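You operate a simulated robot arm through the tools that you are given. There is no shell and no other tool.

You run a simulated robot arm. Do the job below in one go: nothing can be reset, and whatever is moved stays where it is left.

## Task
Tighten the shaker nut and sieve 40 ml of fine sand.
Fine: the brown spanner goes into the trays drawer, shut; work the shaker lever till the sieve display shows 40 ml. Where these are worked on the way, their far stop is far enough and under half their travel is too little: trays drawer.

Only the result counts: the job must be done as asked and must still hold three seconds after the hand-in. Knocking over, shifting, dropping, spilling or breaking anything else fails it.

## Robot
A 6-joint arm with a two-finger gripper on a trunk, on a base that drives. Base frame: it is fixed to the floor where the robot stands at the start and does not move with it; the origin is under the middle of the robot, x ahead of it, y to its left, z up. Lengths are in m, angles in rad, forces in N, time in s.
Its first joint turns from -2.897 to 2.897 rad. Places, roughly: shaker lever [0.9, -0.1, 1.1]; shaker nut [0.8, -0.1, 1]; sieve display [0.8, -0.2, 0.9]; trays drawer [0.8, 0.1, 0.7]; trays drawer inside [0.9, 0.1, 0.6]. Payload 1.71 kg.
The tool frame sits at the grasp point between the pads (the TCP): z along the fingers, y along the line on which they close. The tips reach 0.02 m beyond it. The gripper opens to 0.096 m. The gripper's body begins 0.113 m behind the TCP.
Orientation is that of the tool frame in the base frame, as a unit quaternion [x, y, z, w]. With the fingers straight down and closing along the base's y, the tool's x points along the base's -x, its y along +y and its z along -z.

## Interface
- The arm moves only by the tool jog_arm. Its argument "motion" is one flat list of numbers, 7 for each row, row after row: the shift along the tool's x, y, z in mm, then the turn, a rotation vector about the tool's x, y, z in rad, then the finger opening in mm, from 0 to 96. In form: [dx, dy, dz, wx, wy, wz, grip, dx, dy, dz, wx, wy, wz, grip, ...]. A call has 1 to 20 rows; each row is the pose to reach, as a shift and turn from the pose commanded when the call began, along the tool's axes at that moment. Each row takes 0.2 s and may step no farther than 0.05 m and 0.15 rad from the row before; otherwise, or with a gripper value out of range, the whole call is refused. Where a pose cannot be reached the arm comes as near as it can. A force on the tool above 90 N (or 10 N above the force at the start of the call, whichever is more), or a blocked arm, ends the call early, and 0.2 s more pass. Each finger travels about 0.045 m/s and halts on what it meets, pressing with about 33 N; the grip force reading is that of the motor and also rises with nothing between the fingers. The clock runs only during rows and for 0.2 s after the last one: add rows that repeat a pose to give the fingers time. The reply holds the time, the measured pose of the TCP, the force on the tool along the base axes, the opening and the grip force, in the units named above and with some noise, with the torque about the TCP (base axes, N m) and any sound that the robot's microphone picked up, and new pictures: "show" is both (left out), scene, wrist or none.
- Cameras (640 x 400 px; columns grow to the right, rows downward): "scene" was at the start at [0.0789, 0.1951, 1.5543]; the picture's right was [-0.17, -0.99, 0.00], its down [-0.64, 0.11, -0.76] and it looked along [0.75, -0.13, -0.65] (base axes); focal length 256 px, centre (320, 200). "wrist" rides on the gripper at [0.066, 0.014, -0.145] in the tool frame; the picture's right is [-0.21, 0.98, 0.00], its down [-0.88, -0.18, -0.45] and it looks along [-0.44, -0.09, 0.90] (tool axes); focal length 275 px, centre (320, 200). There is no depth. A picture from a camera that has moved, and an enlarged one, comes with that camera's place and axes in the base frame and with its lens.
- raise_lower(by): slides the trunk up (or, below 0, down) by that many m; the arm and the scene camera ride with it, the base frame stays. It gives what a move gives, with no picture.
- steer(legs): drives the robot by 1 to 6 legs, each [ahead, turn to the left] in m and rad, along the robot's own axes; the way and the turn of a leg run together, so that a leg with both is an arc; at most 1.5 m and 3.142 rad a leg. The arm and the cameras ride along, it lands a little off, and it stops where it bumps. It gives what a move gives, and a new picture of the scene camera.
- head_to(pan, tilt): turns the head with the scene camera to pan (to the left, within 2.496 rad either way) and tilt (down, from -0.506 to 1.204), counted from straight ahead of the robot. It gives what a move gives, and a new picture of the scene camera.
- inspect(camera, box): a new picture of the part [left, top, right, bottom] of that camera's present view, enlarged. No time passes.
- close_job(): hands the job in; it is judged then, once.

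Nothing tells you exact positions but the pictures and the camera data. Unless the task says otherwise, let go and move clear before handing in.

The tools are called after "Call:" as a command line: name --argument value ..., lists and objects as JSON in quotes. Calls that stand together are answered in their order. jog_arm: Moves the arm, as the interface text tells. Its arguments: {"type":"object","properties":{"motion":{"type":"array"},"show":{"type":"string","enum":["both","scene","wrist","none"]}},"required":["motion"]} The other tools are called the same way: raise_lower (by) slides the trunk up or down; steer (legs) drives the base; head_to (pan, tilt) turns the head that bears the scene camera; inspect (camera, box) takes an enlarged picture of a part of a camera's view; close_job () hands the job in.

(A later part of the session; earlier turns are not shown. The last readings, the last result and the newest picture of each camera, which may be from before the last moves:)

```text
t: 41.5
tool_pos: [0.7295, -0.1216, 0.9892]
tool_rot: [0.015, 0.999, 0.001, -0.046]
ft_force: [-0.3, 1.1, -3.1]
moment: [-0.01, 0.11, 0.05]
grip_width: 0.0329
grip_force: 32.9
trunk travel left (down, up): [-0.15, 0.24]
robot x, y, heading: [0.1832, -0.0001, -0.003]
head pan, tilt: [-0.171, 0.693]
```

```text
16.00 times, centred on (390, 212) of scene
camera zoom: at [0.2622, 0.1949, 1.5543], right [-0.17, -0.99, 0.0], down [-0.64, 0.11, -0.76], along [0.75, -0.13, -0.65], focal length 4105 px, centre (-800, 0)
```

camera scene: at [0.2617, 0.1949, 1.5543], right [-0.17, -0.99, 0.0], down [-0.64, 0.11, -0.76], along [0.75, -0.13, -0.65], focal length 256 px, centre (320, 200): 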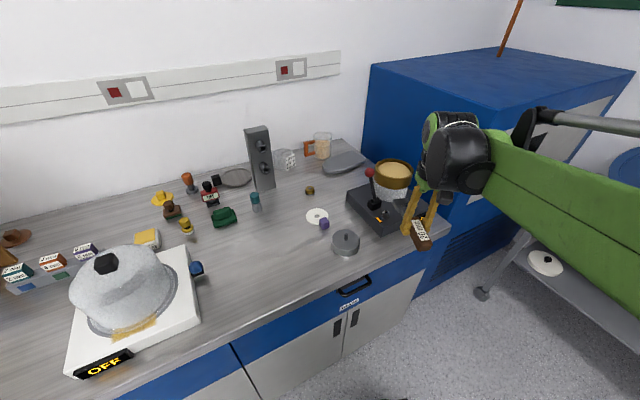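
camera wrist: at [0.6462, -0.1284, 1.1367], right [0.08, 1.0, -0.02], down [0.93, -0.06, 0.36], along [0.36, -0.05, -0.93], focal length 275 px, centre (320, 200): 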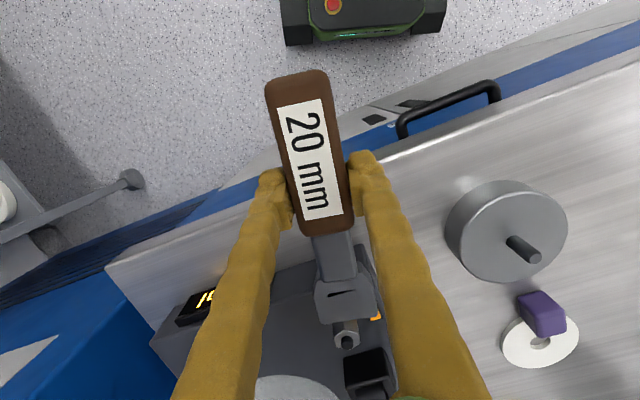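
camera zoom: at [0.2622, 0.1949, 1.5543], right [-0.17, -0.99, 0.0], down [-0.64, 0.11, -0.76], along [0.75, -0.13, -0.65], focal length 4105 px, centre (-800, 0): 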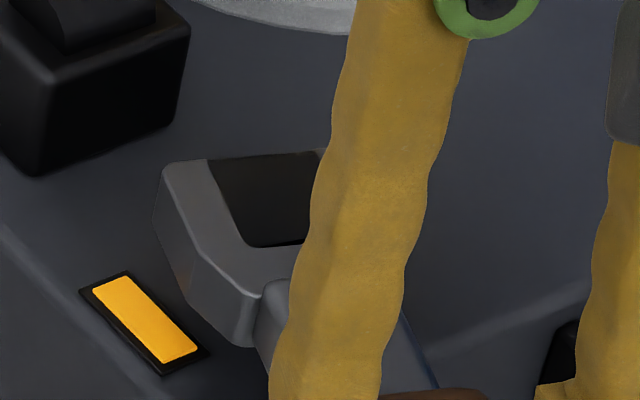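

Call:
jog_arm --motion '[-0.5, 9.5, 0, -0.009, 0, 0.1, 0, -1.9, 18.8, -0.2, -0.019, 0, 0.199, 0, -4.2, 28, -0.4, -0.028, 0, 0.299, 0, -7.5, 36.9, -0.7, -0.038, 0, 0.398, 0, -7.5, 36.9, -0.7, -0.038, 0, 0.398, 0]' --show "none"

Call:
inspect --camera "scene" --box '[365, 190, 425, 230]'

Call:
inspect --camera "wrist" --box '[290, 230, 410, 330]'

```text
t: 42.7
tool_pos: [0.7376, -0.084, 0.9874]
tool_rot: [0.215, 0.976, 0.01, -0.046]
ft_force: [-0.3, 0.6, -2.0]
moment: [0.01, 0.02, 0.03]
grip_width: 0.0326
grip_force: 33.0
trunk travel left (down, up): [-0.15, 0.24]
robot x, y, heading: [0.182, -0.0016, 0.003]
head pan, tilt: [-0.171, 0.693]
```

```text
10.00 times, centred on (395, 210) of scene
camera zoom: at [0.2621, 0.1949, 1.5542], right [-0.17, -0.99, 0.0], down [-0.64, 0.11, -0.76], along [0.75, -0.13, -0.65], focal length 2566 px, centre (-430, 100)
```

zoom: 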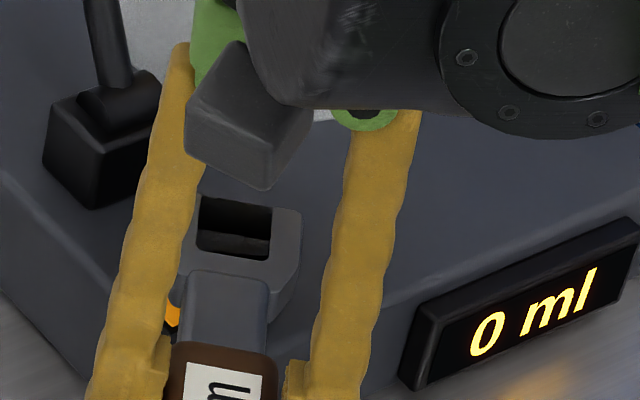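

```text
4.00 times, centred on (350, 280) of wrist
camera zoom: at [0.695, -0.049, 1.1372], right [0.6, 0.8, -0.02], down [0.75, -0.55, 0.36], along [0.28, -0.23, -0.93], focal length 1101 px, centre (200, -120)
```

zoom: 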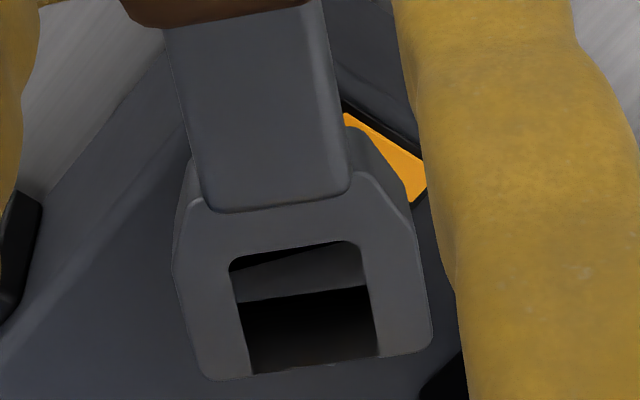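

No resistance so far at 33° turned. I'll keep turning clockwise and watch torque and the light.

Call:
jog_arm --motion '[-0.7, 11.4, -0.1, -0.011, 0, 0.12, 0, -2.7, 22.6, -0.3, -0.023, 0, 0.239, 0, -6.1, 33.6, -0.6, -0.034, 0, 0.358, 0, -10.7, 44, -1, -0.045, 0, 0.478, 0, -16.6, 53.8, -1.6, -0.056, 0, 0.597, 0, -16.6, 53.8, -1.6, -0.056, 0, 0.597, 0]' --show "none"

Call:
inspect --camera "scene" --box '[365, 190, 425, 230]'

Call:
inspect --camera "wrist" --box '[290, 230, 410, 330]'

```text
t: 44.1
tool_pos: [0.7753, -0.0401, 0.9886]
tool_rot: [0.493, 0.869, 0.024, -0.04]
ft_force: [-10.5, 15.8, -3.6]
moment: [0.39, 0.25, 0.02]
grip_width: 0.0332
grip_force: 32.9
trunk travel left (down, up): [-0.15, 0.24]
robot x, y, heading: [0.1858, -0.0007, -0.002]
head pan, tilt: [-0.171, 0.693]
```

```text
10.00 times, centred on (395, 210) of scene
camera zoom: at [0.2614, 0.1961, 1.5542], right [-0.17, -0.99, 0.0], down [-0.64, 0.11, -0.76], along [0.75, -0.13, -0.65], focal length 2566 px, centre (-430, 100)
```

zoom: 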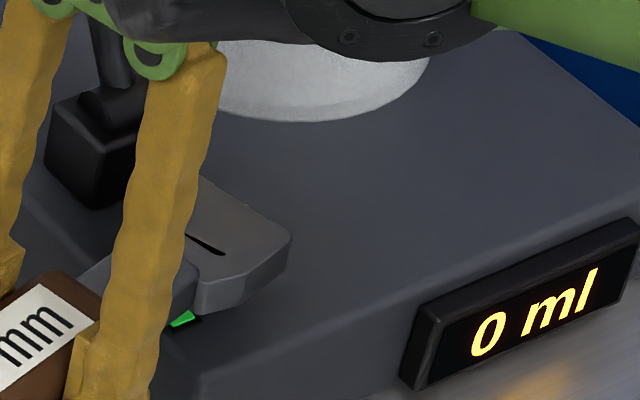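

```text
4.00 times, centred on (350, 280) of wrist
camera zoom: at [0.7598, 0.0118, 1.1381], right [0.94, 0.33, -0.02], down [0.31, -0.88, 0.36], along [0.1, -0.35, -0.93], focal length 1101 px, centre (200, -120)
```

zoom: 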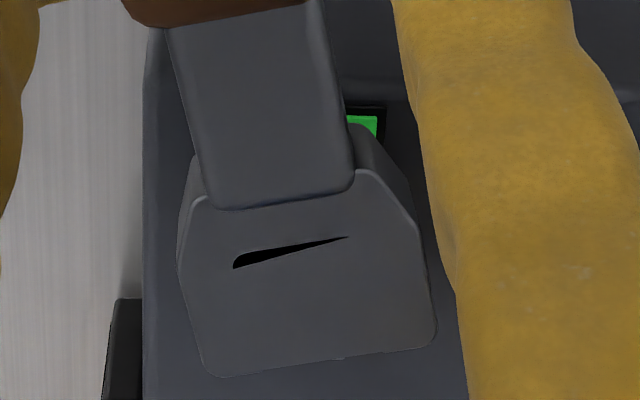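

The light turned green: the nut is tight. I'll ease the spanner outward slightly and lift it straight off.

Call:
jog_arm --motion '[2, 0, 0.2, 0, 0, 0, 0, 3, 0, -5, 0, 0, 0, 0, 4, 0, -15, 0, 0, 0, 0, 6, 0, -35, 0, 0, 0, 0, 9, 0, -65, 0, 0, 0, 0, 12, 0, -100, 0, 0, 0, 0, 16, 0, -140, 0, 0, 0, 0, 19, 0, -180, 0, 0, 0, 0, 19, 0, -180, 0, 0, 0, 0]'

Call:
inspect --camera "scene" --box '[345, 150, 435, 235]'

```text
t: 46.1
tool_pos: [0.772, -0.0382, 1.1679]
tool_rot: [0.492, 0.869, 0.024, -0.041]
ft_force: [-0.1, -0.8, -2.1]
moment: [0.03, -0.03, 0.0]
grip_width: 0.0332
grip_force: 33.0
trunk travel left (down, up): [-0.15, 0.24]
robot x, y, heading: [0.1854, -0.0009, -0.0]
head pan, tilt: [-0.171, 0.693]
camera scene: at [0.262, 0.1949, 1.5543], right [-0.17, -0.99, 0.0], down [-0.64, 0.11, -0.76], along [0.75, -0.13, -0.65], focal length 256 px, centre (320, 200)
camera wrist: at [0.7573, 0.0134, 1.3191], right [0.94, 0.33, -0.02], down [0.31, -0.88, 0.36], along [0.1, -0.35, -0.93], focal length 275 px, centre (320, 200)
```

scene: 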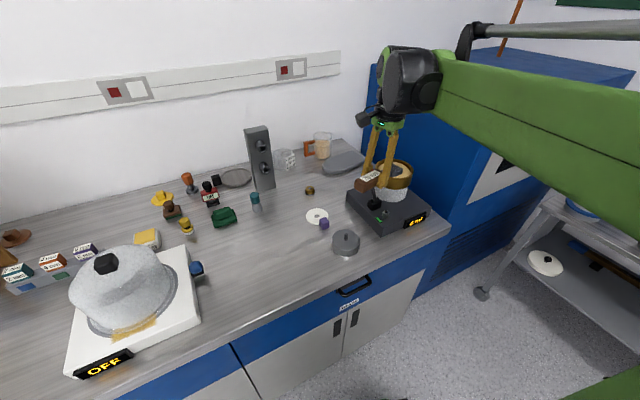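
wrist: 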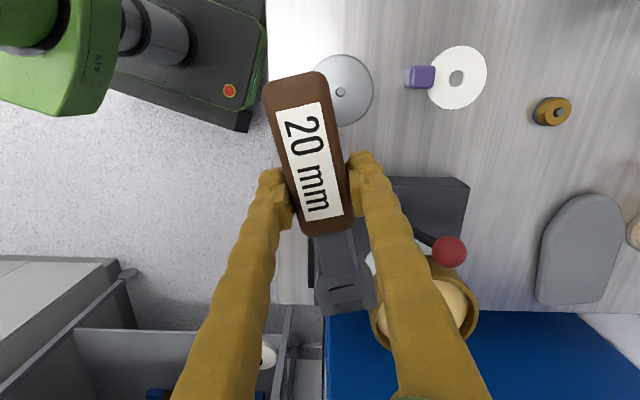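

```text
4.71 times, centred on (390, 192) of scene
camera zoom: at [0.262, 0.1949, 1.5543], right [-0.17, -0.99, 0.0], down [-0.64, 0.11, -0.76], along [0.75, -0.13, -0.65], focal length 1207 px, centre (-9, 235)
```

zoom: 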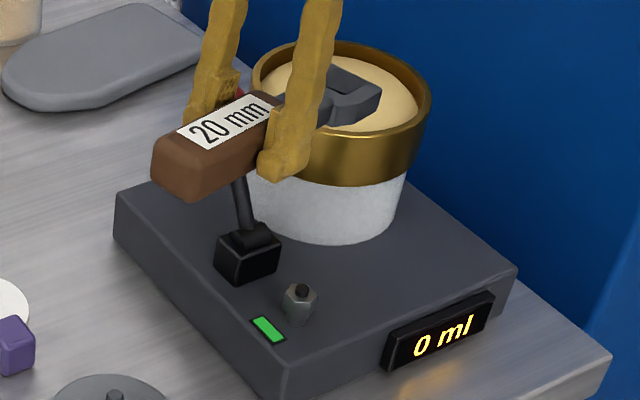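

The light stays green. Next I'll park the spanner on free bench space to the left (about (0.76, 0.24)) so the hand is free for the lever and drawer.

Call:
jog_arm --motion '[35, 19, 3, 0, 0, 0, 0, 70, 38, 7, 0, 0, 0, 0, 105, 57, 10, 0, 0, 0, 0, 140, 76, 13, 0, 0, 0, 0, 175, 95, 17, 0, 0, 0, 0, 210, 114, 20, 0, 0, 0, 0, 243, 133, 23, 0, 0, 0, 0, 239, 133, 65, 0, 0, 0, 0, 235, 133, 107, 0, 0, 0, 0, 231, 133, 149, 0, 0, 0, 0, 227, 133, 191, 0, 0, 0, 0, 223, 133, 230, 0, 0, 0, 0, 223, 133, 237, 0, 0, 0, 0, 223, 133, 237, 0, 0, 0, 0]'

Call:
inspect --camera "scene" --box '[240, 170, 380, 300]'

```text
t: 49.1
tool_pos: [0.7603, 0.2387, 0.9563]
tool_rot: [0.492, 0.869, 0.024, -0.041]
ft_force: [0.0, 0.4, -2.9]
moment: [0.01, 0.01, -0.02]
grip_width: 0.0325
grip_force: 32.9
trunk travel left (down, up): [-0.15, 0.24]
robot x, y, heading: [0.1835, 0.0012, 0.001]
head pan, tilt: [-0.171, 0.693]
camera scene: at [0.2623, 0.1951, 1.5543], right [-0.17, -0.99, 0.0], down [-0.64, 0.11, -0.76], along [0.75, -0.13, -0.65], focal length 256 px, centre (320, 200)
camera wrist: at [0.7452, 0.2889, 1.1062], right [0.94, 0.33, -0.02], down [0.31, -0.88, 0.36], along [0.1, -0.35, -0.93], focal length 275 px, centre (320, 200)
```

scene: 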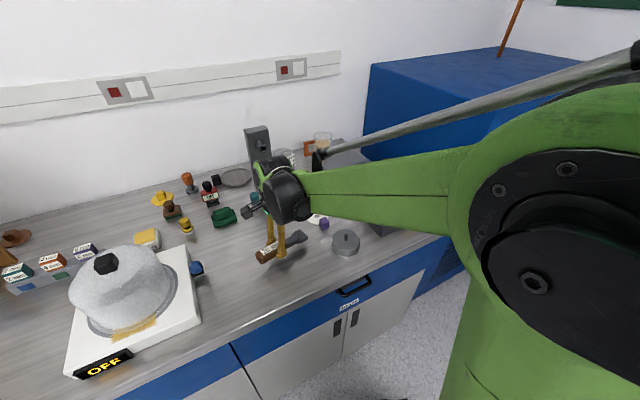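
wrist: 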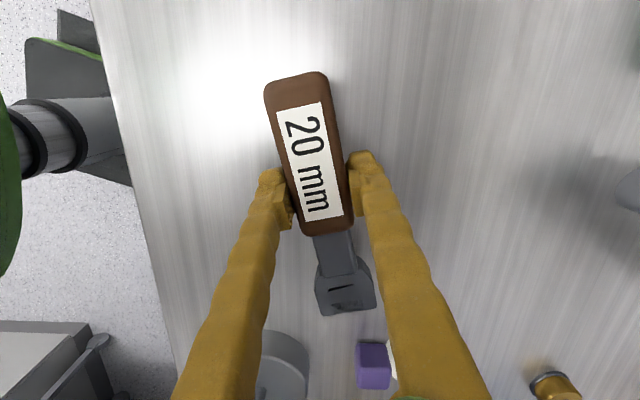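

```text
3.08 times, centred on (310, 235) of scene
camera zoom: at [0.2623, 0.1951, 1.5543], right [-0.17, -0.99, 0.0], down [-0.64, 0.11, -0.76], along [0.75, -0.13, -0.65], focal length 789 px, centre (351, 92)
```

zoom: 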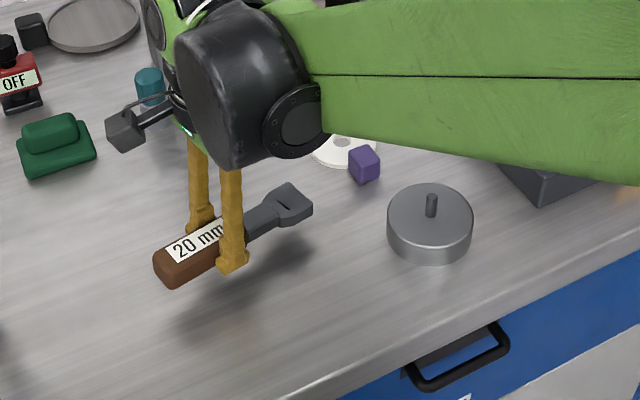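

Call:
jog_arm --motion '[-1, 0, 12, 0, 0, 0, 0, -2, 0, 22, 0, 0, 0, 0, -2.8, 0, 29, 0, 0, 0, 0, -3, 0, 32, 0, 0, 0, 0, -3, 0, 32, 0, 0, 0, 0]' --show "none"

Call:
inspect --camera "scene" --box '[250, 215, 320, 275]'

```text
t: 50.3
tool_pos: [0.7624, 0.2374, 0.922]
tool_rot: [0.492, 0.869, 0.024, -0.04]
ft_force: [-0.4, 2.4, 3.6]
moment: [-0.48, -0.31, 0.05]
grip_width: 0.033
grip_force: 33.3
trunk travel left (down, up): [-0.15, 0.24]
robot x, y, heading: [0.1837, -0.0007, -0.001]
head pan, tilt: [-0.171, 0.693]
```

```text
6.67 times, centred on (285, 245) of scene
camera zoom: at [0.2618, 0.1951, 1.5543], right [-0.17, -0.99, 0.0], down [-0.64, 0.11, -0.76], along [0.75, -0.13, -0.65], focal length 1710 px, centre (553, -100)
```

zoom: 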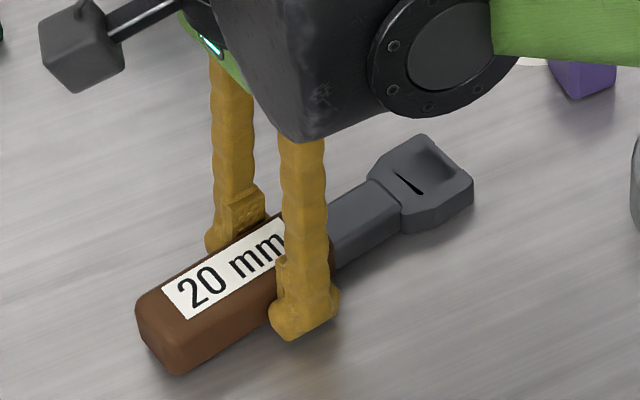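

It rests on the bench. Open, then rise straight up.

Call:
jog_arm --motion '[0, 0, 0, 0, 0, 0, 20, 0, 0, -0.5, 0, 0, 0, 45, 0, 0, -1, 0, 0, 0, 56, 0, 0, -1, 0, 0, 0, 56, 1, 0, -10, 0, 0, 0, 56, 4, 0, -40, 0, 0, 0, 56, 8, 0, -85, 0, 0, 0, 56, 13, 0, -130, 0, 0, 0, 56, 17, 0, -175, 0, 0, 0, 56, 22, 0, -220, 0, 0, 0, 56, 22, 0, -220, 0, 0, 0, 56]'

Call:
inspect --camera "scene" --box '[230, 190, 390, 310]'

Call:
inspect --camera "scene" --box '[330, 150, 430, 230]'

```text
t: 52.7
tool_pos: [0.7626, 0.237, 1.1416]
tool_rot: [0.492, 0.869, 0.025, -0.04]
ft_force: [0.2, 0.1, -1.1]
moment: [0.0, -0.03, -0.01]
grip_width: 0.056
grip_force: 0.0
trunk travel left (down, up): [-0.15, 0.24]
robot x, y, heading: [0.184, -0.0042, -0.003]
head pan, tilt: [-0.171, 0.693]
camera scene: at [0.2619, 0.1949, 1.5543], right [-0.17, -0.99, 0.0], down [-0.64, 0.11, -0.76], along [0.75, -0.13, -0.65], focal length 256 px, centre (320, 200)
camera wrist: at [0.7472, 0.2885, 1.2919], right [0.94, 0.33, -0.02], down [0.31, -0.88, 0.36], along [0.1, -0.35, -0.93], focal length 275 px, centre (320, 200)
```

scene: 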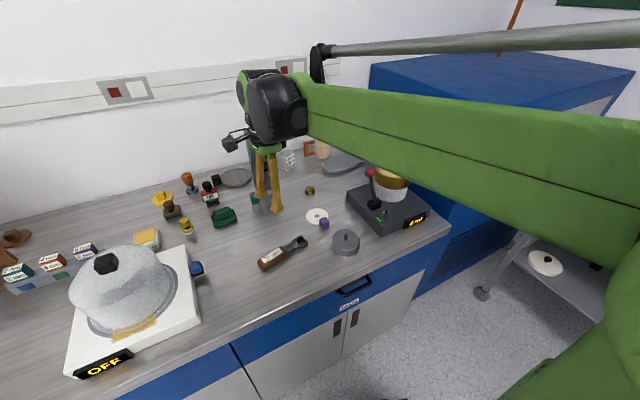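
wrist: 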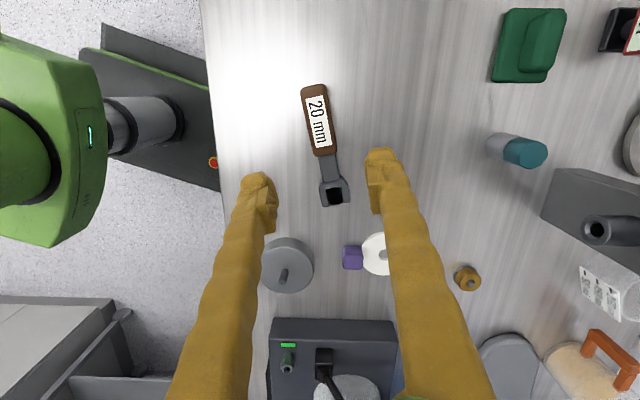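

```text
3.33 times, centred on (310, 250) of scene
camera zoom: at [0.2619, 0.1949, 1.5543], right [-0.17, -0.99, 0.0], down [-0.64, 0.11, -0.76], along [0.75, -0.13, -0.65], focal length 855 px, centre (353, 33)
```

zoom: 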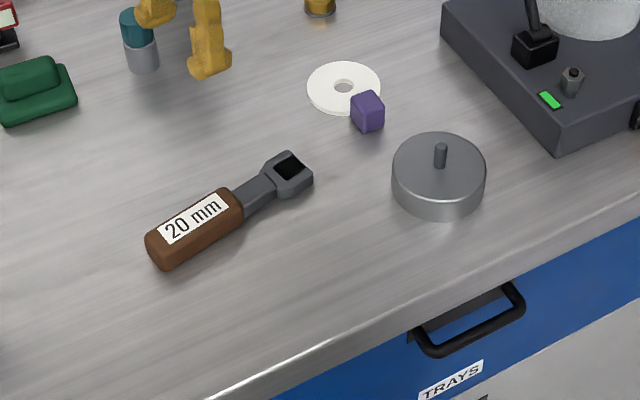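

```text
5.00 times, centred on (380, 190) of scene
camera zoom: at [0.2619, 0.1949, 1.5543], right [-0.17, -0.99, 0.0], down [-0.64, 0.11, -0.76], along [0.75, -0.13, -0.65], focal length 1283 px, centre (20, 250)
```

zoom: 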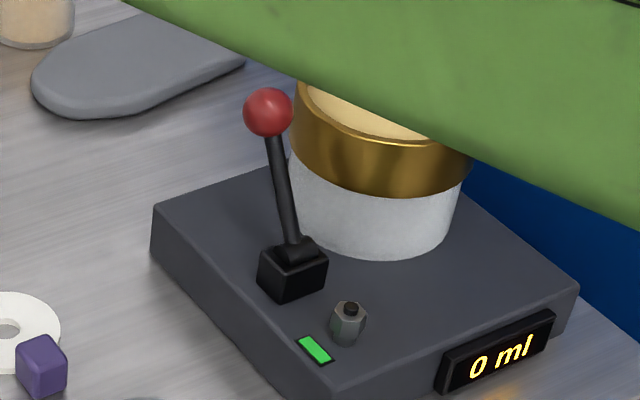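

Spanner parked, nut light green, display 0 ml. The lever leans back with its ball near (0.933, -0.09, 1.07); I'll un-tilt the hand and rise, then go over the ball.

Call:
jog_arm --motion '[2, 0, -20, 0, -0.05, 0, 60, 4, 0, -40, 0, -0.095, 0, 60, 4, 0, -40, 0, -0.095, 0, 60]' --show "none"

```text
t: 53.5
tool_pos: [0.7619, 0.2394, 1.1839]
tool_rot: [0.493, 0.87, 0.0, 0.001]
ft_force: [0.1, 0.6, 0.2]
moment: [-0.02, -0.01, -0.01]
grip_width: 0.06
grip_force: 0.1
trunk travel left (down, up): [-0.15, 0.24]
robot x, y, heading: [0.1832, 0.0041, 0.003]
head pan, tilt: [-0.171, 0.693]
```

Call:
jog_arm --motion '[-37, -2, 0, 0, 0, -0.131, 56, -74, -5, 0, 0, 0, -0.262, 52, -111, -7, 0, 0, 0, -0.393, 48, -148, -9, 0, 0, 0, -0.524, 46, -186, -11, 0, 0, 0, -0.656, 46, -223, -14, 0, 0, 0, -0.787, 46, -260, -16, 0, 0, 0, -0.918, 46, -297, -18, 0, 0, 0, -1.049, 46, -334, -21, 0, 0, 0, -1.18, 46, -371, -23, 0, 0, 0, -1.311, 46, -371, -23, 0, 0, 0, -1.311, 46]'

Call:
inspect --camera "wrist" --box '[240, 120, 400, 250]'

Call:
inspect --camera "scene" --box '[320, 110, 440, 230]'

```text
t: 55.9
tool_pos: [0.9315, -0.0955, 1.1862]
tool_rot: [-0.14, 0.99, 0.0, 0.001]
ft_force: [0.8, -0.3, 0.2]
moment: [0.03, 0.05, -0.03]
grip_width: 0.046
grip_force: 0.0
trunk travel left (down, up): [-0.15, 0.24]
robot x, y, heading: [0.1837, -0.0013, 0.003]
head pan, tilt: [-0.171, 0.693]
camera scene: at [0.2627, 0.1944, 1.5544], right [-0.17, -0.99, 0.0], down [-0.64, 0.11, -0.76], along [0.75, -0.13, -0.65], focal length 256 px, centre (320, 200)
camera wrist: at [0.8653, -0.0997, 1.3318], right [-0.07, 1.0, 0.0], down [0.89, 0.07, 0.45], along [0.44, 0.03, -0.9], focal length 275 px, centre (320, 200)
```

scene: 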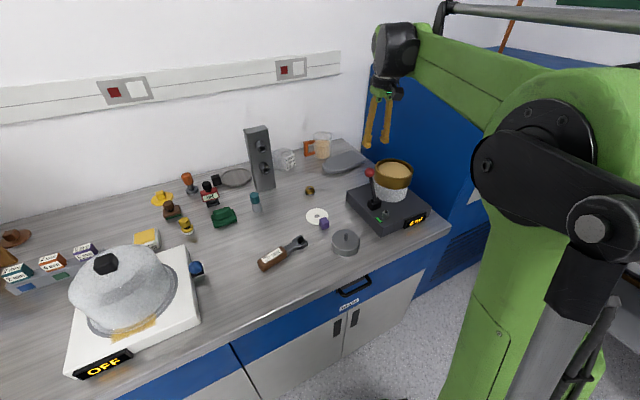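
wrist: 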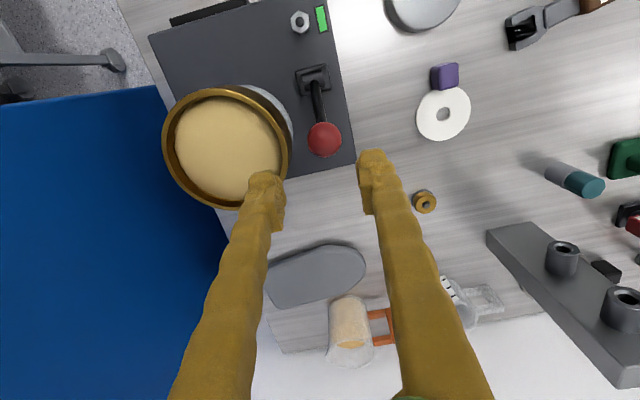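

```text
3.08 times, centred on (320, 185) of wrist
camera zoom: at [0.8653, -0.0997, 1.3318], right [-0.07, 1.0, 0.0], down [0.89, 0.07, 0.45], along [0.44, 0.03, -0.9], focal length 847 px, centre (320, 246)
```

zoom: 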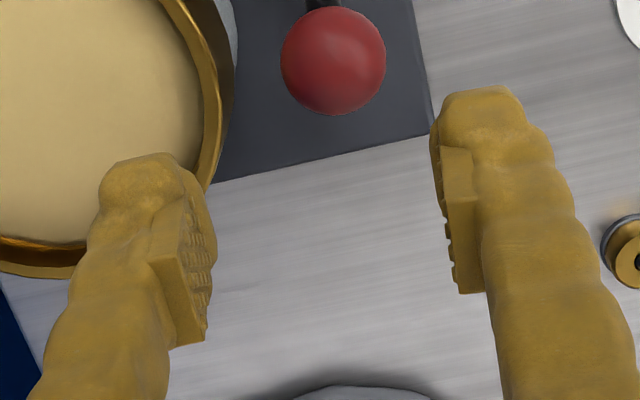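

```text
3.33 times, centred on (380, 170) of scene
camera zoom: at [0.2627, 0.1944, 1.5544], right [-0.17, -0.99, 0.0], down [-0.64, 0.11, -0.76], along [0.75, -0.13, -0.65], focal length 855 px, centre (120, 300)
```

zoom: 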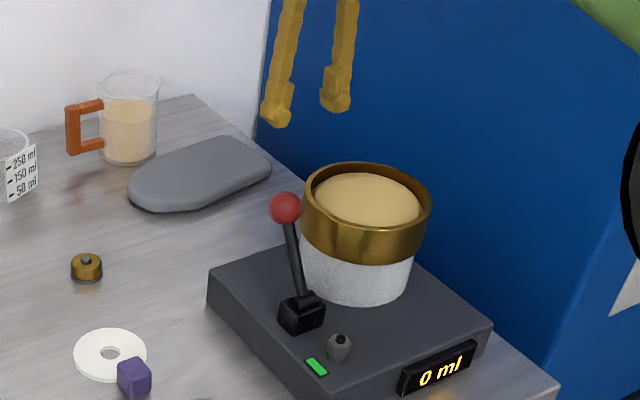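

The ball is 4 mm to the left of my line. I'll shift and descend so the fingers straddle it just above the sieve rim, then look.

Call:
jog_arm --motion '[0, 2, 30, 0, 0, 0, 45, 0, 4, 60, 0, 0, 0, 45, 0, 4, 85, 0, 0, 0, 45, 0, 4, 98, 0, 0, 0, 45, 0, 4, 98, 0, 0, 0, 45]' --show "wrist"

Call:
inspect --camera "wrist" --box '[230, 120, 410, 250]'

Call:
inspect --camera "scene" --box '[340, 150, 420, 220]'

```text
t: 57.1
tool_pos: [0.9309, -0.0883, 1.0852]
tool_rot: [-0.14, 0.99, -0.001, 0.002]
ft_force: [-0.7, 0.0, 0.7]
moment: [-0.01, 0.01, 0.02]
grip_width: 0.0449
grip_force: 0.1
trunk travel left (down, up): [-0.15, 0.24]
robot x, y, heading: [0.1798, 0.0003, -0.004]
head pan, tilt: [-0.171, 0.693]
camera wrist: at [0.8632, -0.093, 1.2301], right [-0.07, 1.0, 0.0], down [0.89, 0.07, 0.45], along [0.44, 0.03, -0.9], focal length 275 px, centre (320, 200)
```

wrist: 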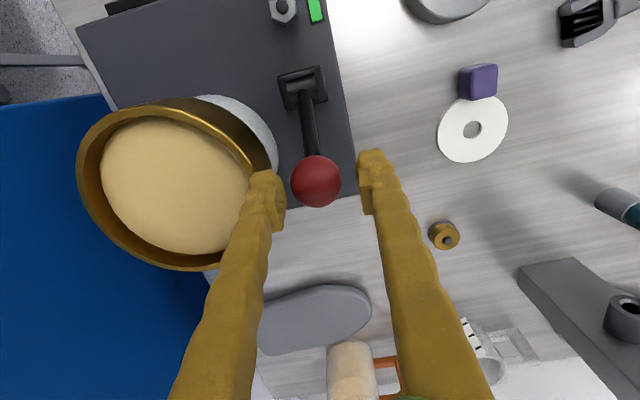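

```text
3.08 times, centred on (320, 185) of wrist
camera zoom: at [0.8632, -0.093, 1.2301], right [-0.07, 1.0, 0.0], down [0.89, 0.07, 0.45], along [0.44, 0.03, -0.9], focal length 847 px, centre (320, 246)
```

zoom: 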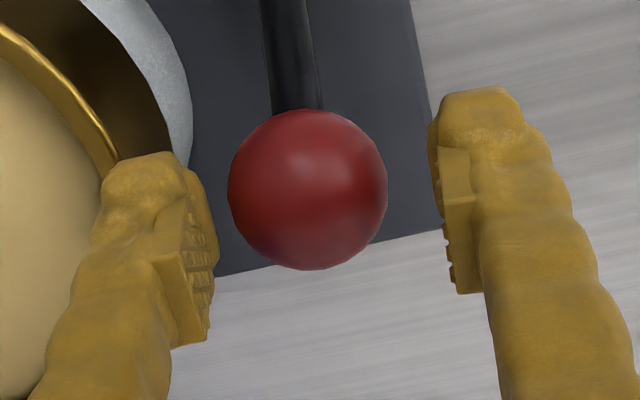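

```text
5.71 times, centred on (380, 185) of scene
camera zoom: at [0.2623, 0.1949, 1.5543], right [-0.17, -0.99, 0.0], down [-0.64, 0.11, -0.76], along [0.75, -0.13, -0.65], focal length 1466 px, centre (-23, 286)
```

zoom: 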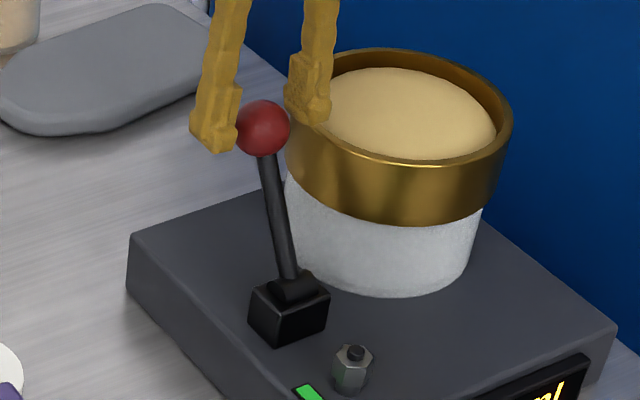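

Call:
jog_arm --motion '[0, -2.5, 3, 0, 0, 0, 45, 0, -2.5, 7, 0, 0, 0, 45, 0, -2.5, 7, 0, 0, 0, 36, 0, -2.5, 7, 0, 0, 0, 28, 0, -2.5, 7, 0, 0, 0, 20, 0, -2.5, 7, 0, 0, 0, 20, 0, -2.5, 7, 0, 0, 0, 20]' --show "wrist"

Call:
inspect --camera "scene" --box '[340, 150, 430, 230]'

```text
t: 58.7
tool_pos: [0.9324, -0.0902, 1.079]
tool_rot: [-0.14, 0.99, 0.0, 0.001]
ft_force: [-1.1, 1.4, 0.1]
moment: [0.0, 0.02, -0.01]
grip_width: 0.0323
grip_force: 34.7
trunk travel left (down, up): [-0.15, 0.24]
robot x, y, heading: [0.1842, 0.0029, 0.001]
head pan, tilt: [-0.171, 0.693]
camera wrist: at [0.8646, -0.0954, 1.2235], right [-0.07, 1.0, 0.0], down [0.89, 0.07, 0.45], along [0.44, 0.03, -0.9], focal length 275 px, centre (320, 200)
```

wrist: 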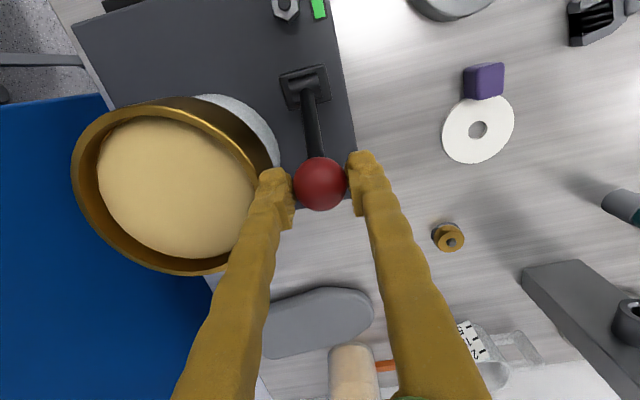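

```text
5.00 times, centred on (385, 190) of scene
camera zoom: at [0.2621, 0.195, 1.5543], right [-0.17, -0.99, 0.0], down [-0.64, 0.11, -0.76], along [0.75, -0.13, -0.65], focal length 1283 px, centre (-5, 250)
```

zoom: 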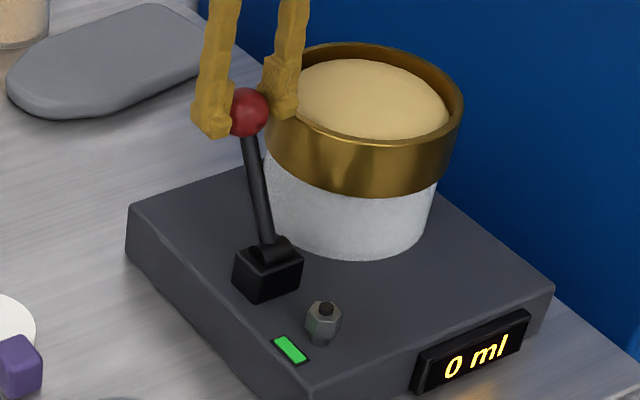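

The ball is held. I'll pull the lever toward me along its arc, a few steps at first, watching force and the display.

Call:
jog_arm --motion '[5, 0, -2.5, 0, 0, 0, 20, 10.7, 0, -4.6, 0, 0, 0, 20, 20, 0, -8, 0, 0, 0, 20, 29.7, 0, -10.5, 0, 0, 0, 20, 29.7, 0, -10.5, 0, 0, 0, 20]' --show "none"

Call:
inspect --camera "scene" --box '[340, 150, 430, 230]'

```text
t: 59.9
tool_pos: [0.905, -0.1, 1.0904]
tool_rot: [-0.14, 0.99, 0.0, 0.0]
ft_force: [9.3, 4.4, 7.4]
moment: [0.22, -0.65, 0.02]
grip_width: 0.0325
grip_force: 35.0
trunk travel left (down, up): [-0.15, 0.24]
robot x, y, heading: [0.1836, 0.0023, -0.004]
head pan, tilt: [-0.171, 0.693]
```

```text
5.00 times, centred on (385, 190) of scene
camera zoom: at [0.2626, 0.1953, 1.5543], right [-0.17, -0.99, 0.0], down [-0.64, 0.11, -0.76], along [0.75, -0.13, -0.65], focal length 1283 px, centre (-5, 250)
```

zoom: 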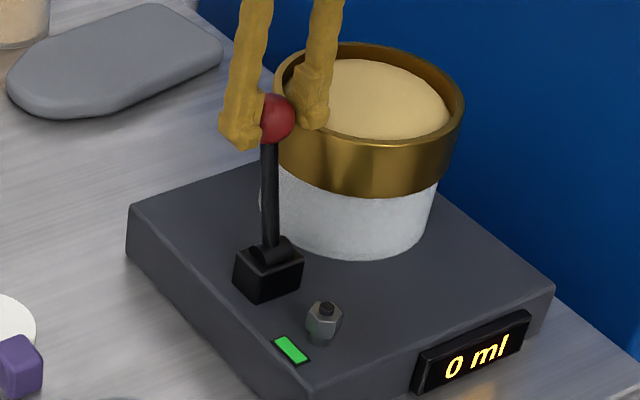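

Call:
jog_arm --motion '[9.9, 0, -1.5, 0, 0, 0, 20, 19.9, 0, -2, 0, 0, 0, 20, 29.9, 0, -1.5, 0, 0, 0, 20, 39.8, 0, 0, 0, 0, 0, 20, 39.8, 0, 0, 0, 0, 0, 20]' --show "none"

Call:
inspect --camera "scene" --box '[340, 150, 430, 230]'

```text
t: 61.1
tool_pos: [0.8647, -0.1098, 1.0903]
tool_rot: [-0.14, 0.99, 0.001, -0.001]
ft_force: [-0.4, 0.1, 0.8]
moment: [-0.03, 0.03, 0.01]
grip_width: 0.02
grip_force: 0.1
trunk travel left (down, up): [-0.15, 0.24]
robot x, y, heading: [0.1825, -0.0009, -0.002]
head pan, tilt: [-0.171, 0.693]
```

```text
5.00 times, centred on (385, 190) of scene
camera zoom: at [0.262, 0.1952, 1.5543], right [-0.17, -0.99, 0.0], down [-0.64, 0.11, -0.76], along [0.75, -0.13, -0.65], focal length 1283 px, centre (-5, 250)
```

zoom: 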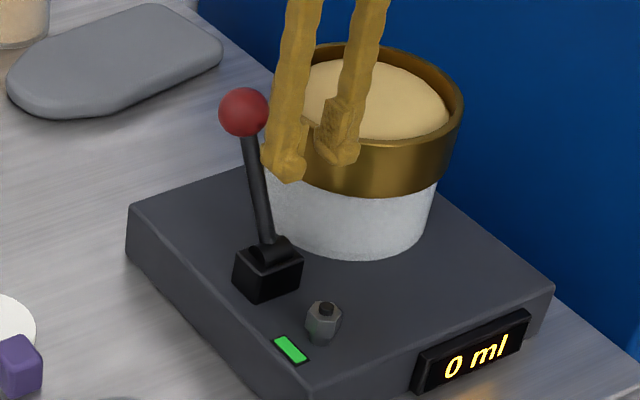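

The lever is spring-loaded and slipped out of a friction grip. I'll rise, turn the hand 90° so one finger is behind and one in front of the ball, and drive it positively.

Call:
jog_arm --motion '[0, 0, -40, 0, 0, 0, 30, 0, 0, -85, 0, 0, 0, 45, -8, 0, -90, 0, 0, 0.143, 60, -15, 0, -90, 0, 0, 0.286, 62, -22, 0, -90, 0, 0, 0.429, 62, -29, 0, -90, 0, 0, 0.571, 62, -36, 0, -90, 0, 0, 0.714, 62, -43, 0, -90, 0, 0, 0.857, 62, -50, 0, -90, 0, 0, 1.0, 62, -57, 0, -90, 0, 0, 1.143, 62, -64, 0, -90, 0, 0, 1.286, 62, -71, 0, -90, 0, 0, 1.429, 62, -71, 0, -90, 0, 0, 1.571, 62, -71, 0, -90, 0, 0, 1.571, 62]' --show "wrist"

Call:
inspect --camera "wrist" --box '[230, 90, 410, 230]'

```text
t: 64.1
tool_pos: [0.9329, -0.0882, 1.1807]
tool_rot: [0.602, 0.798, 0.0, 0.002]
ft_force: [0.5, 0.6, -0.1]
moment: [0.02, 0.0, -0.04]
grip_width: 0.062
grip_force: 0.1
trunk travel left (down, up): [-0.15, 0.24]
robot x, y, heading: [0.1847, -0.0007, -0.002]
head pan, tilt: [-0.171, 0.693]
camera wrist: at [0.9277, -0.0221, 1.3249], right [1.0, 0.07, 0.0], down [0.06, -0.89, 0.45], along [0.03, -0.44, -0.9], focal length 275 px, centre (320, 200)
```

wrist: 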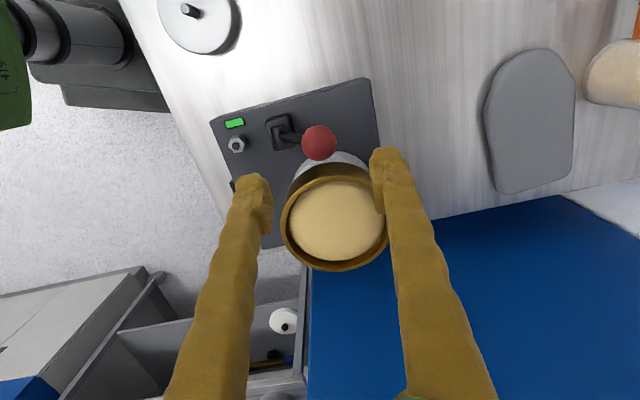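

```text
2.86 times, centred on (320, 160) of wrist
camera zoom: at [0.9277, -0.0221, 1.3249], right [1.0, 0.07, 0.0], down [0.06, -0.89, 0.45], along [0.03, -0.44, -0.9], focal length 786 px, centre (320, 314)
```

zoom: 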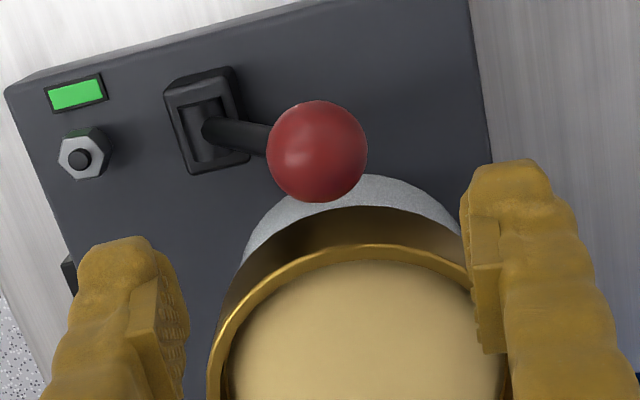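

Well aligned over the ball. Descend and close front-to-back on it.

Call:
jog_arm --motion '[0, 0, 40, 0, 0, 0, 62, 0, 0, 75, 0, 0, 0, 62, 0, 0, 102, 0, 0, 0, 62, 0, 0, 102, 0, 0, 0, 50, 0, 0, 102, 0, 0, 0, 35, 0, 0, 102, 0, 0, 0, 20, 0, 0, 102, 0, 0, 0, 20, 0, 0, 102, 0, 0, 0, 20]' --show "wrist"

Call:
inspect --camera "scene" --box '[340, 150, 430, 230]'

```text
t: 65.9
tool_pos: [0.9323, -0.0886, 1.0771]
tool_rot: [0.602, 0.798, 0.0, 0.0]
ft_force: [-35.7, -4.1, -22.7]
moment: [-0.07, 0.34, -0.09]
grip_width: 0.033
grip_force: 34.8
trunk travel left (down, up): [-0.15, 0.24]
robot x, y, heading: [0.1829, 0.0058, -0.006]
head pan, tilt: [-0.171, 0.693]
camera wrist: at [0.9272, -0.0221, 1.2225], right [1.0, 0.07, 0.0], down [0.06, -0.89, 0.45], along [0.03, -0.44, -0.9], focal length 275 px, centre (320, 200)
```

wrist: 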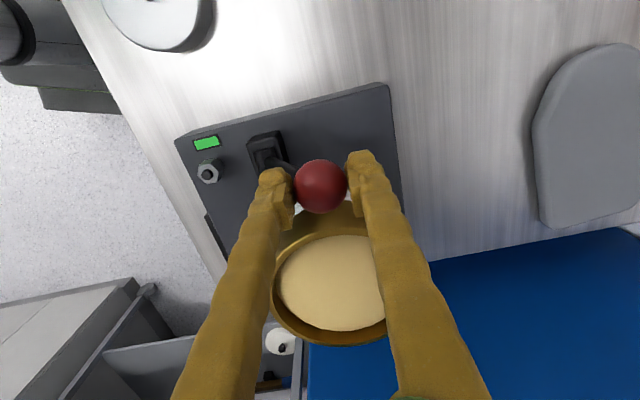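

```text
5.00 times, centred on (385, 190) of scene
camera zoom: at [0.2605, 0.1944, 1.5543], right [-0.17, -0.99, 0.0], down [-0.64, 0.11, -0.76], along [0.75, -0.13, -0.65], focal length 1283 px, centre (-5, 250)
```

zoom: 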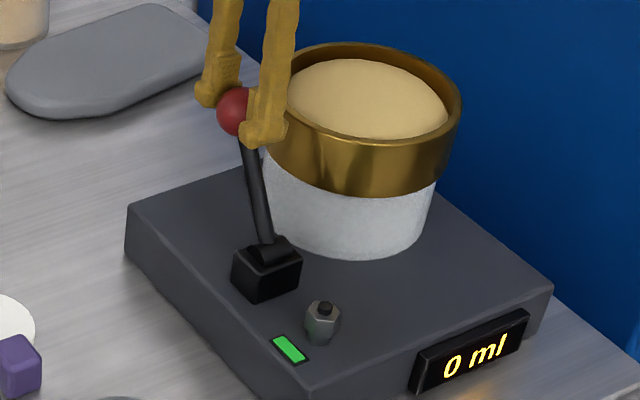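

Captured front and back. Loosen slightly and pull the lever forward along its arc to about upright-plus, then check the display.

Call:
jog_arm --motion '[0, -4, -3, 0, 0, 0, 38, 0, -10.7, -4.6, 0, 0, 0, 38, 0, -20, -8, 0, 0, 0, 38, 0, -29.7, -10.5, 0, 0, 0, 38, 0, -39.6, -12, 0, 0, 0, 38, 0, -49.6, -12.5, 0, 0, 0, 38, 0, -59.6, -12, 0, 0, 0, 38, 0, -59.6, -12, 0, 0, 0, 38]' --show "none"

Call:
inspect --camera "scene" --box '[340, 150, 430, 230]'

```text
t: 67.7
tool_pos: [0.877, -0.1061, 1.0897]
tool_rot: [0.602, 0.799, 0.0, 0.001]
ft_force: [4.2, 0.1, 0.2]
moment: [0.03, -0.05, -0.03]
grip_width: 0.0406
grip_force: 2.4
trunk travel left (down, up): [-0.15, 0.24]
robot x, y, heading: [0.1799, -0.0036, -0.003]
head pan, tilt: [-0.171, 0.693]
```

```text
5.00 times, centred on (385, 190) of scene
camera zoom: at [0.2625, 0.1949, 1.5543], right [-0.17, -0.99, 0.0], down [-0.64, 0.11, -0.76], along [0.75, -0.13, -0.65], focal length 1283 px, centre (-5, 250)
```

zoom: 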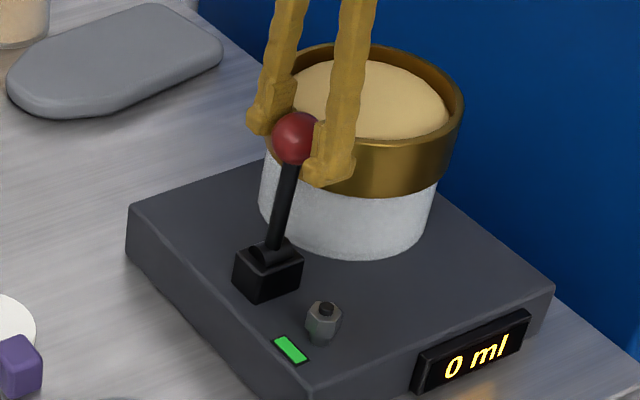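

Call:
jog_arm --motion '[0, -9.9, 1.5, 0, 0, 0, 38, 0, -19.6, 4, 0, 0, 0, 38, 0, -25, 6, 0, 0, 0, 38, 0, -25, 6, 0, 0, 0, 38]' --show "none"

Call:
inspect --camera "scene" --box '[340, 150, 430, 230]'

```text
t: 68.7
tool_pos: [0.8539, -0.1135, 1.0842]
tool_rot: [0.6, 0.8, 0.0, 0.001]
ft_force: [7.7, 3.7, 1.1]
moment: [0.02, -0.12, 0.05]
grip_width: 0.0438
grip_force: 4.1
trunk travel left (down, up): [-0.15, 0.24]
robot x, y, heading: [0.1824, -0.0011, -0.007]
head pan, tilt: [-0.171, 0.693]
```

```text
5.00 times, centred on (385, 190) of scene
camera zoom: at [0.2628, 0.1952, 1.5543], right [-0.17, -0.99, 0.0], down [-0.64, 0.11, -0.76], along [0.75, -0.13, -0.65], focal length 1283 px, centre (-5, 250)
```

zoom: 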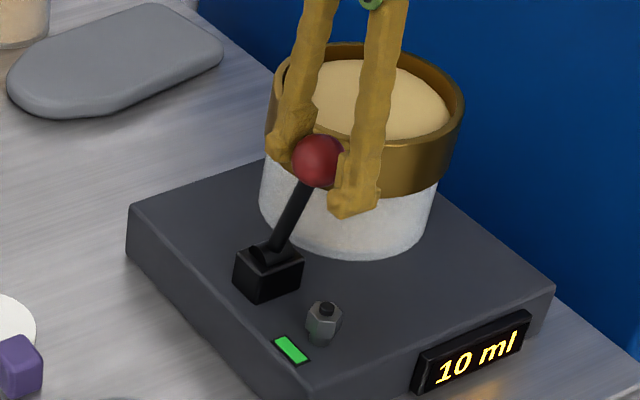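

One full pull gives 10 ml. I'll let it return to rest and pull again the same way, checking the display after each stroke.

Call:
jog_arm --motion '[0, 12, -3.5, 0, 0, 0, 42, 0, 25, -6, 0, 0, 0, 42, 0, 35, -6.5, 0, 0, 0, 42, 0, 45, -6, 0, 0, 0, 42, 0, 54.9, -4.5, 0, 0, 0, 42, 0, 64.6, -2, 0, 0, 0, 42, 0, 73.9, 1.4, 0, 0, 0, 42, 0, 82, 4, 0, 0, 0, 42, 0, 82, 4, 0, 0, 0, 42, 0, 73.9, 1.4, 0, 0, 0, 42, 0, 64.6, -2, 0, 0, 0, 42, 0, 54.9, -4.5, 0, 0, 0, 42, 0, 45, -6, 0, 0, 0, 42, 0, 35, -6.5, 0, 0, 0, 42, 0, 25, -6, 0, 0, 0, 42, 0, 12, -3.5, 0, 0, 0, 40, 0, 5, -1.5, 0, 0, 0, 38, 0, 0, 0, 0, 0, 0, 38, 0, 0, 0, 0, 0, 0, 38]' --show "none"

Call:
inspect --camera "scene" --box '[340, 150, 430, 230]'

```text
t: 72.7
tool_pos: [0.8535, -0.112, 1.0846]
tool_rot: [0.601, 0.8, 0.001, 0.0]
ft_force: [10.8, 4.9, 2.7]
moment: [0.09, -0.22, 0.09]
grip_width: 0.0463
grip_force: 6.2
trunk travel left (down, up): [-0.15, 0.24]
robot x, y, heading: [0.1844, -0.0028, 0.002]
head pan, tilt: [-0.171, 0.693]
```

```text
5.00 times, centred on (385, 190) of scene
camera zoom: at [0.2631, 0.1954, 1.5542], right [-0.17, -0.99, 0.0], down [-0.64, 0.11, -0.76], along [0.75, -0.13, -0.65], focal length 1283 px, centre (-5, 250)
```

zoom: 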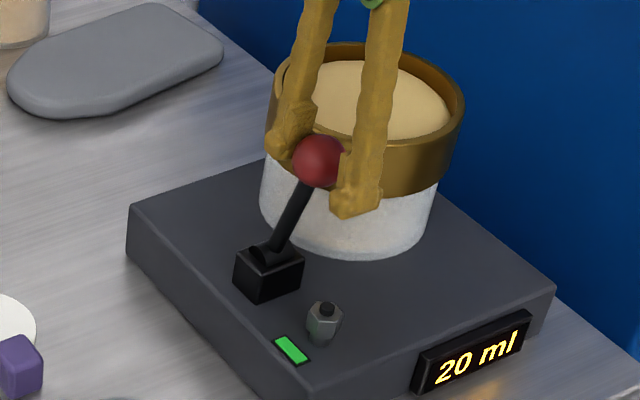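

20 ml now, one stroke per cycle. Repeat the same cycle.

Call:
jog_arm --motion '[0, 12, -3.5, 0, 0, 0, 42, 0, 25, -6, 0, 0, 0, 42, 0, 35, -6.5, 0, 0, 0, 42, 0, 45, -6, 0, 0, 0, 42, 0, 54.9, -4.5, 0, 0, 0, 42, 0, 64.6, -2, 0, 0, 0, 42, 0, 73.9, 1.4, 0, 0, 0, 42, 0, 82, 4, 0, 0, 0, 42, 0, 82, 4, 0, 0, 0, 42, 0, 73.9, 1.4, 0, 0, 0, 42, 0, 64.6, -2, 0, 0, 0, 42, 0, 54.9, -4.5, 0, 0, 0, 42, 0, 45, -6, 0, 0, 0, 42, 0, 35, -6.5, 0, 0, 0, 42, 0, 25, -6, 0, 0, 0, 42, 0, 12, -3.5, 0, 0, 0, 40, 0, 5, -1.5, 0, 0, 0, 38, 0, 0, 0, 0, 0, 0, 38, 0, 0, 0, 0, 0, 0, 38]' --show "none"

Call:
inspect --camera "scene" --box '[340, 150, 430, 230]'

```text
t: 76.7
tool_pos: [0.8529, -0.1136, 1.0839]
tool_rot: [0.601, 0.799, -0.001, 0.001]
ft_force: [9.0, 7.2, 1.6]
moment: [0.07, -0.12, 0.13]
grip_width: 0.0453
grip_force: 5.8
trunk travel left (down, up): [-0.15, 0.24]
robot x, y, heading: [0.1863, -0.0023, -0.005]
head pan, tilt: [-0.171, 0.693]
```

```text
5.00 times, centred on (385, 190) of scene
camera zoom: at [0.263, 0.1955, 1.5542], right [-0.17, -0.99, 0.0], down [-0.64, 0.11, -0.76], along [0.75, -0.13, -0.65], focal length 1283 px, centre (-5, 250)
```

zoom: 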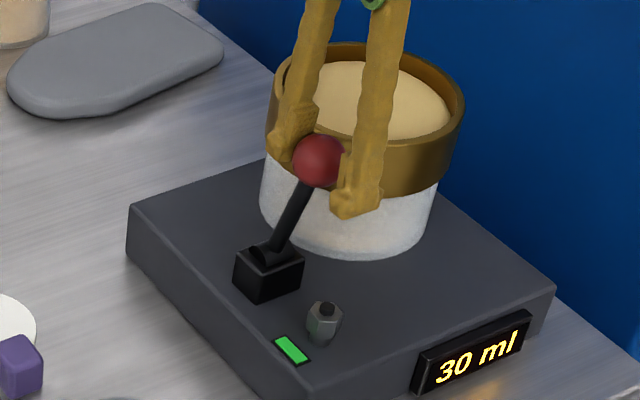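

30 ml. One more identical stroke to reach 40 ml.

Call:
jog_arm --motion '[0, 12, -3.5, 0, 0, 0, 42, 0, 25, -6, 0, 0, 0, 42, 0, 35, -6.5, 0, 0, 0, 42, 0, 45, -6, 0, 0, 0, 42, 0, 54.9, -4.5, 0, 0, 0, 42, 0, 64.6, -2, 0, 0, 0, 42, 0, 73.9, 1.4, 0, 0, 0, 42, 0, 82, 4, 0, 0, 0, 42, 0, 82, 4, 0, 0, 0, 42, 0, 73.9, 1.4, 0, 0, 0, 42, 0, 64.6, -2, 0, 0, 0, 42, 0, 54.9, -4.5, 0, 0, 0, 42, 0, 45, -6, 0, 0, 0, 42, 0, 35, -6.5, 0, 0, 0, 42, 0, 25, -6, 0, 0, 0, 42, 0, 12, -3.5, 0, 0, 0, 40, 0, 5, -1.5, 0, 0, 0, 38, 0, 0, 0, 0, 0, 0, 38, 0, 0, 0, 0, 0, 0, 38]' --show "none"

Call:
inspect --camera "scene" --box '[340, 150, 430, 230]'

```text
t: 80.7
tool_pos: [0.8531, -0.1127, 1.0836]
tool_rot: [0.601, 0.799, 0.0, 0.001]
ft_force: [8.3, 1.3, 3.7]
moment: [0.11, -0.19, 0.01]
grip_width: 0.0441
grip_force: 5.1
trunk travel left (down, up): [-0.15, 0.24]
robot x, y, heading: [0.1828, -0.0013, -0.007]
head pan, tilt: [-0.171, 0.693]
```

```text
5.00 times, centred on (385, 190) of scene
camera zoom: at [0.2628, 0.1951, 1.5543], right [-0.17, -0.99, 0.0], down [-0.64, 0.11, -0.76], along [0.75, -0.13, -0.65], focal length 1283 px, centre (-5, 250)
```

zoom: 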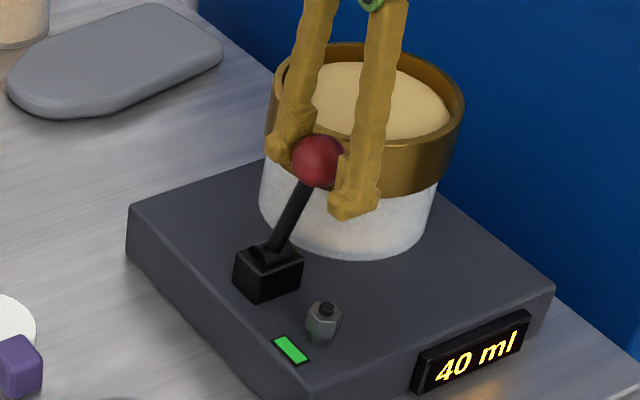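

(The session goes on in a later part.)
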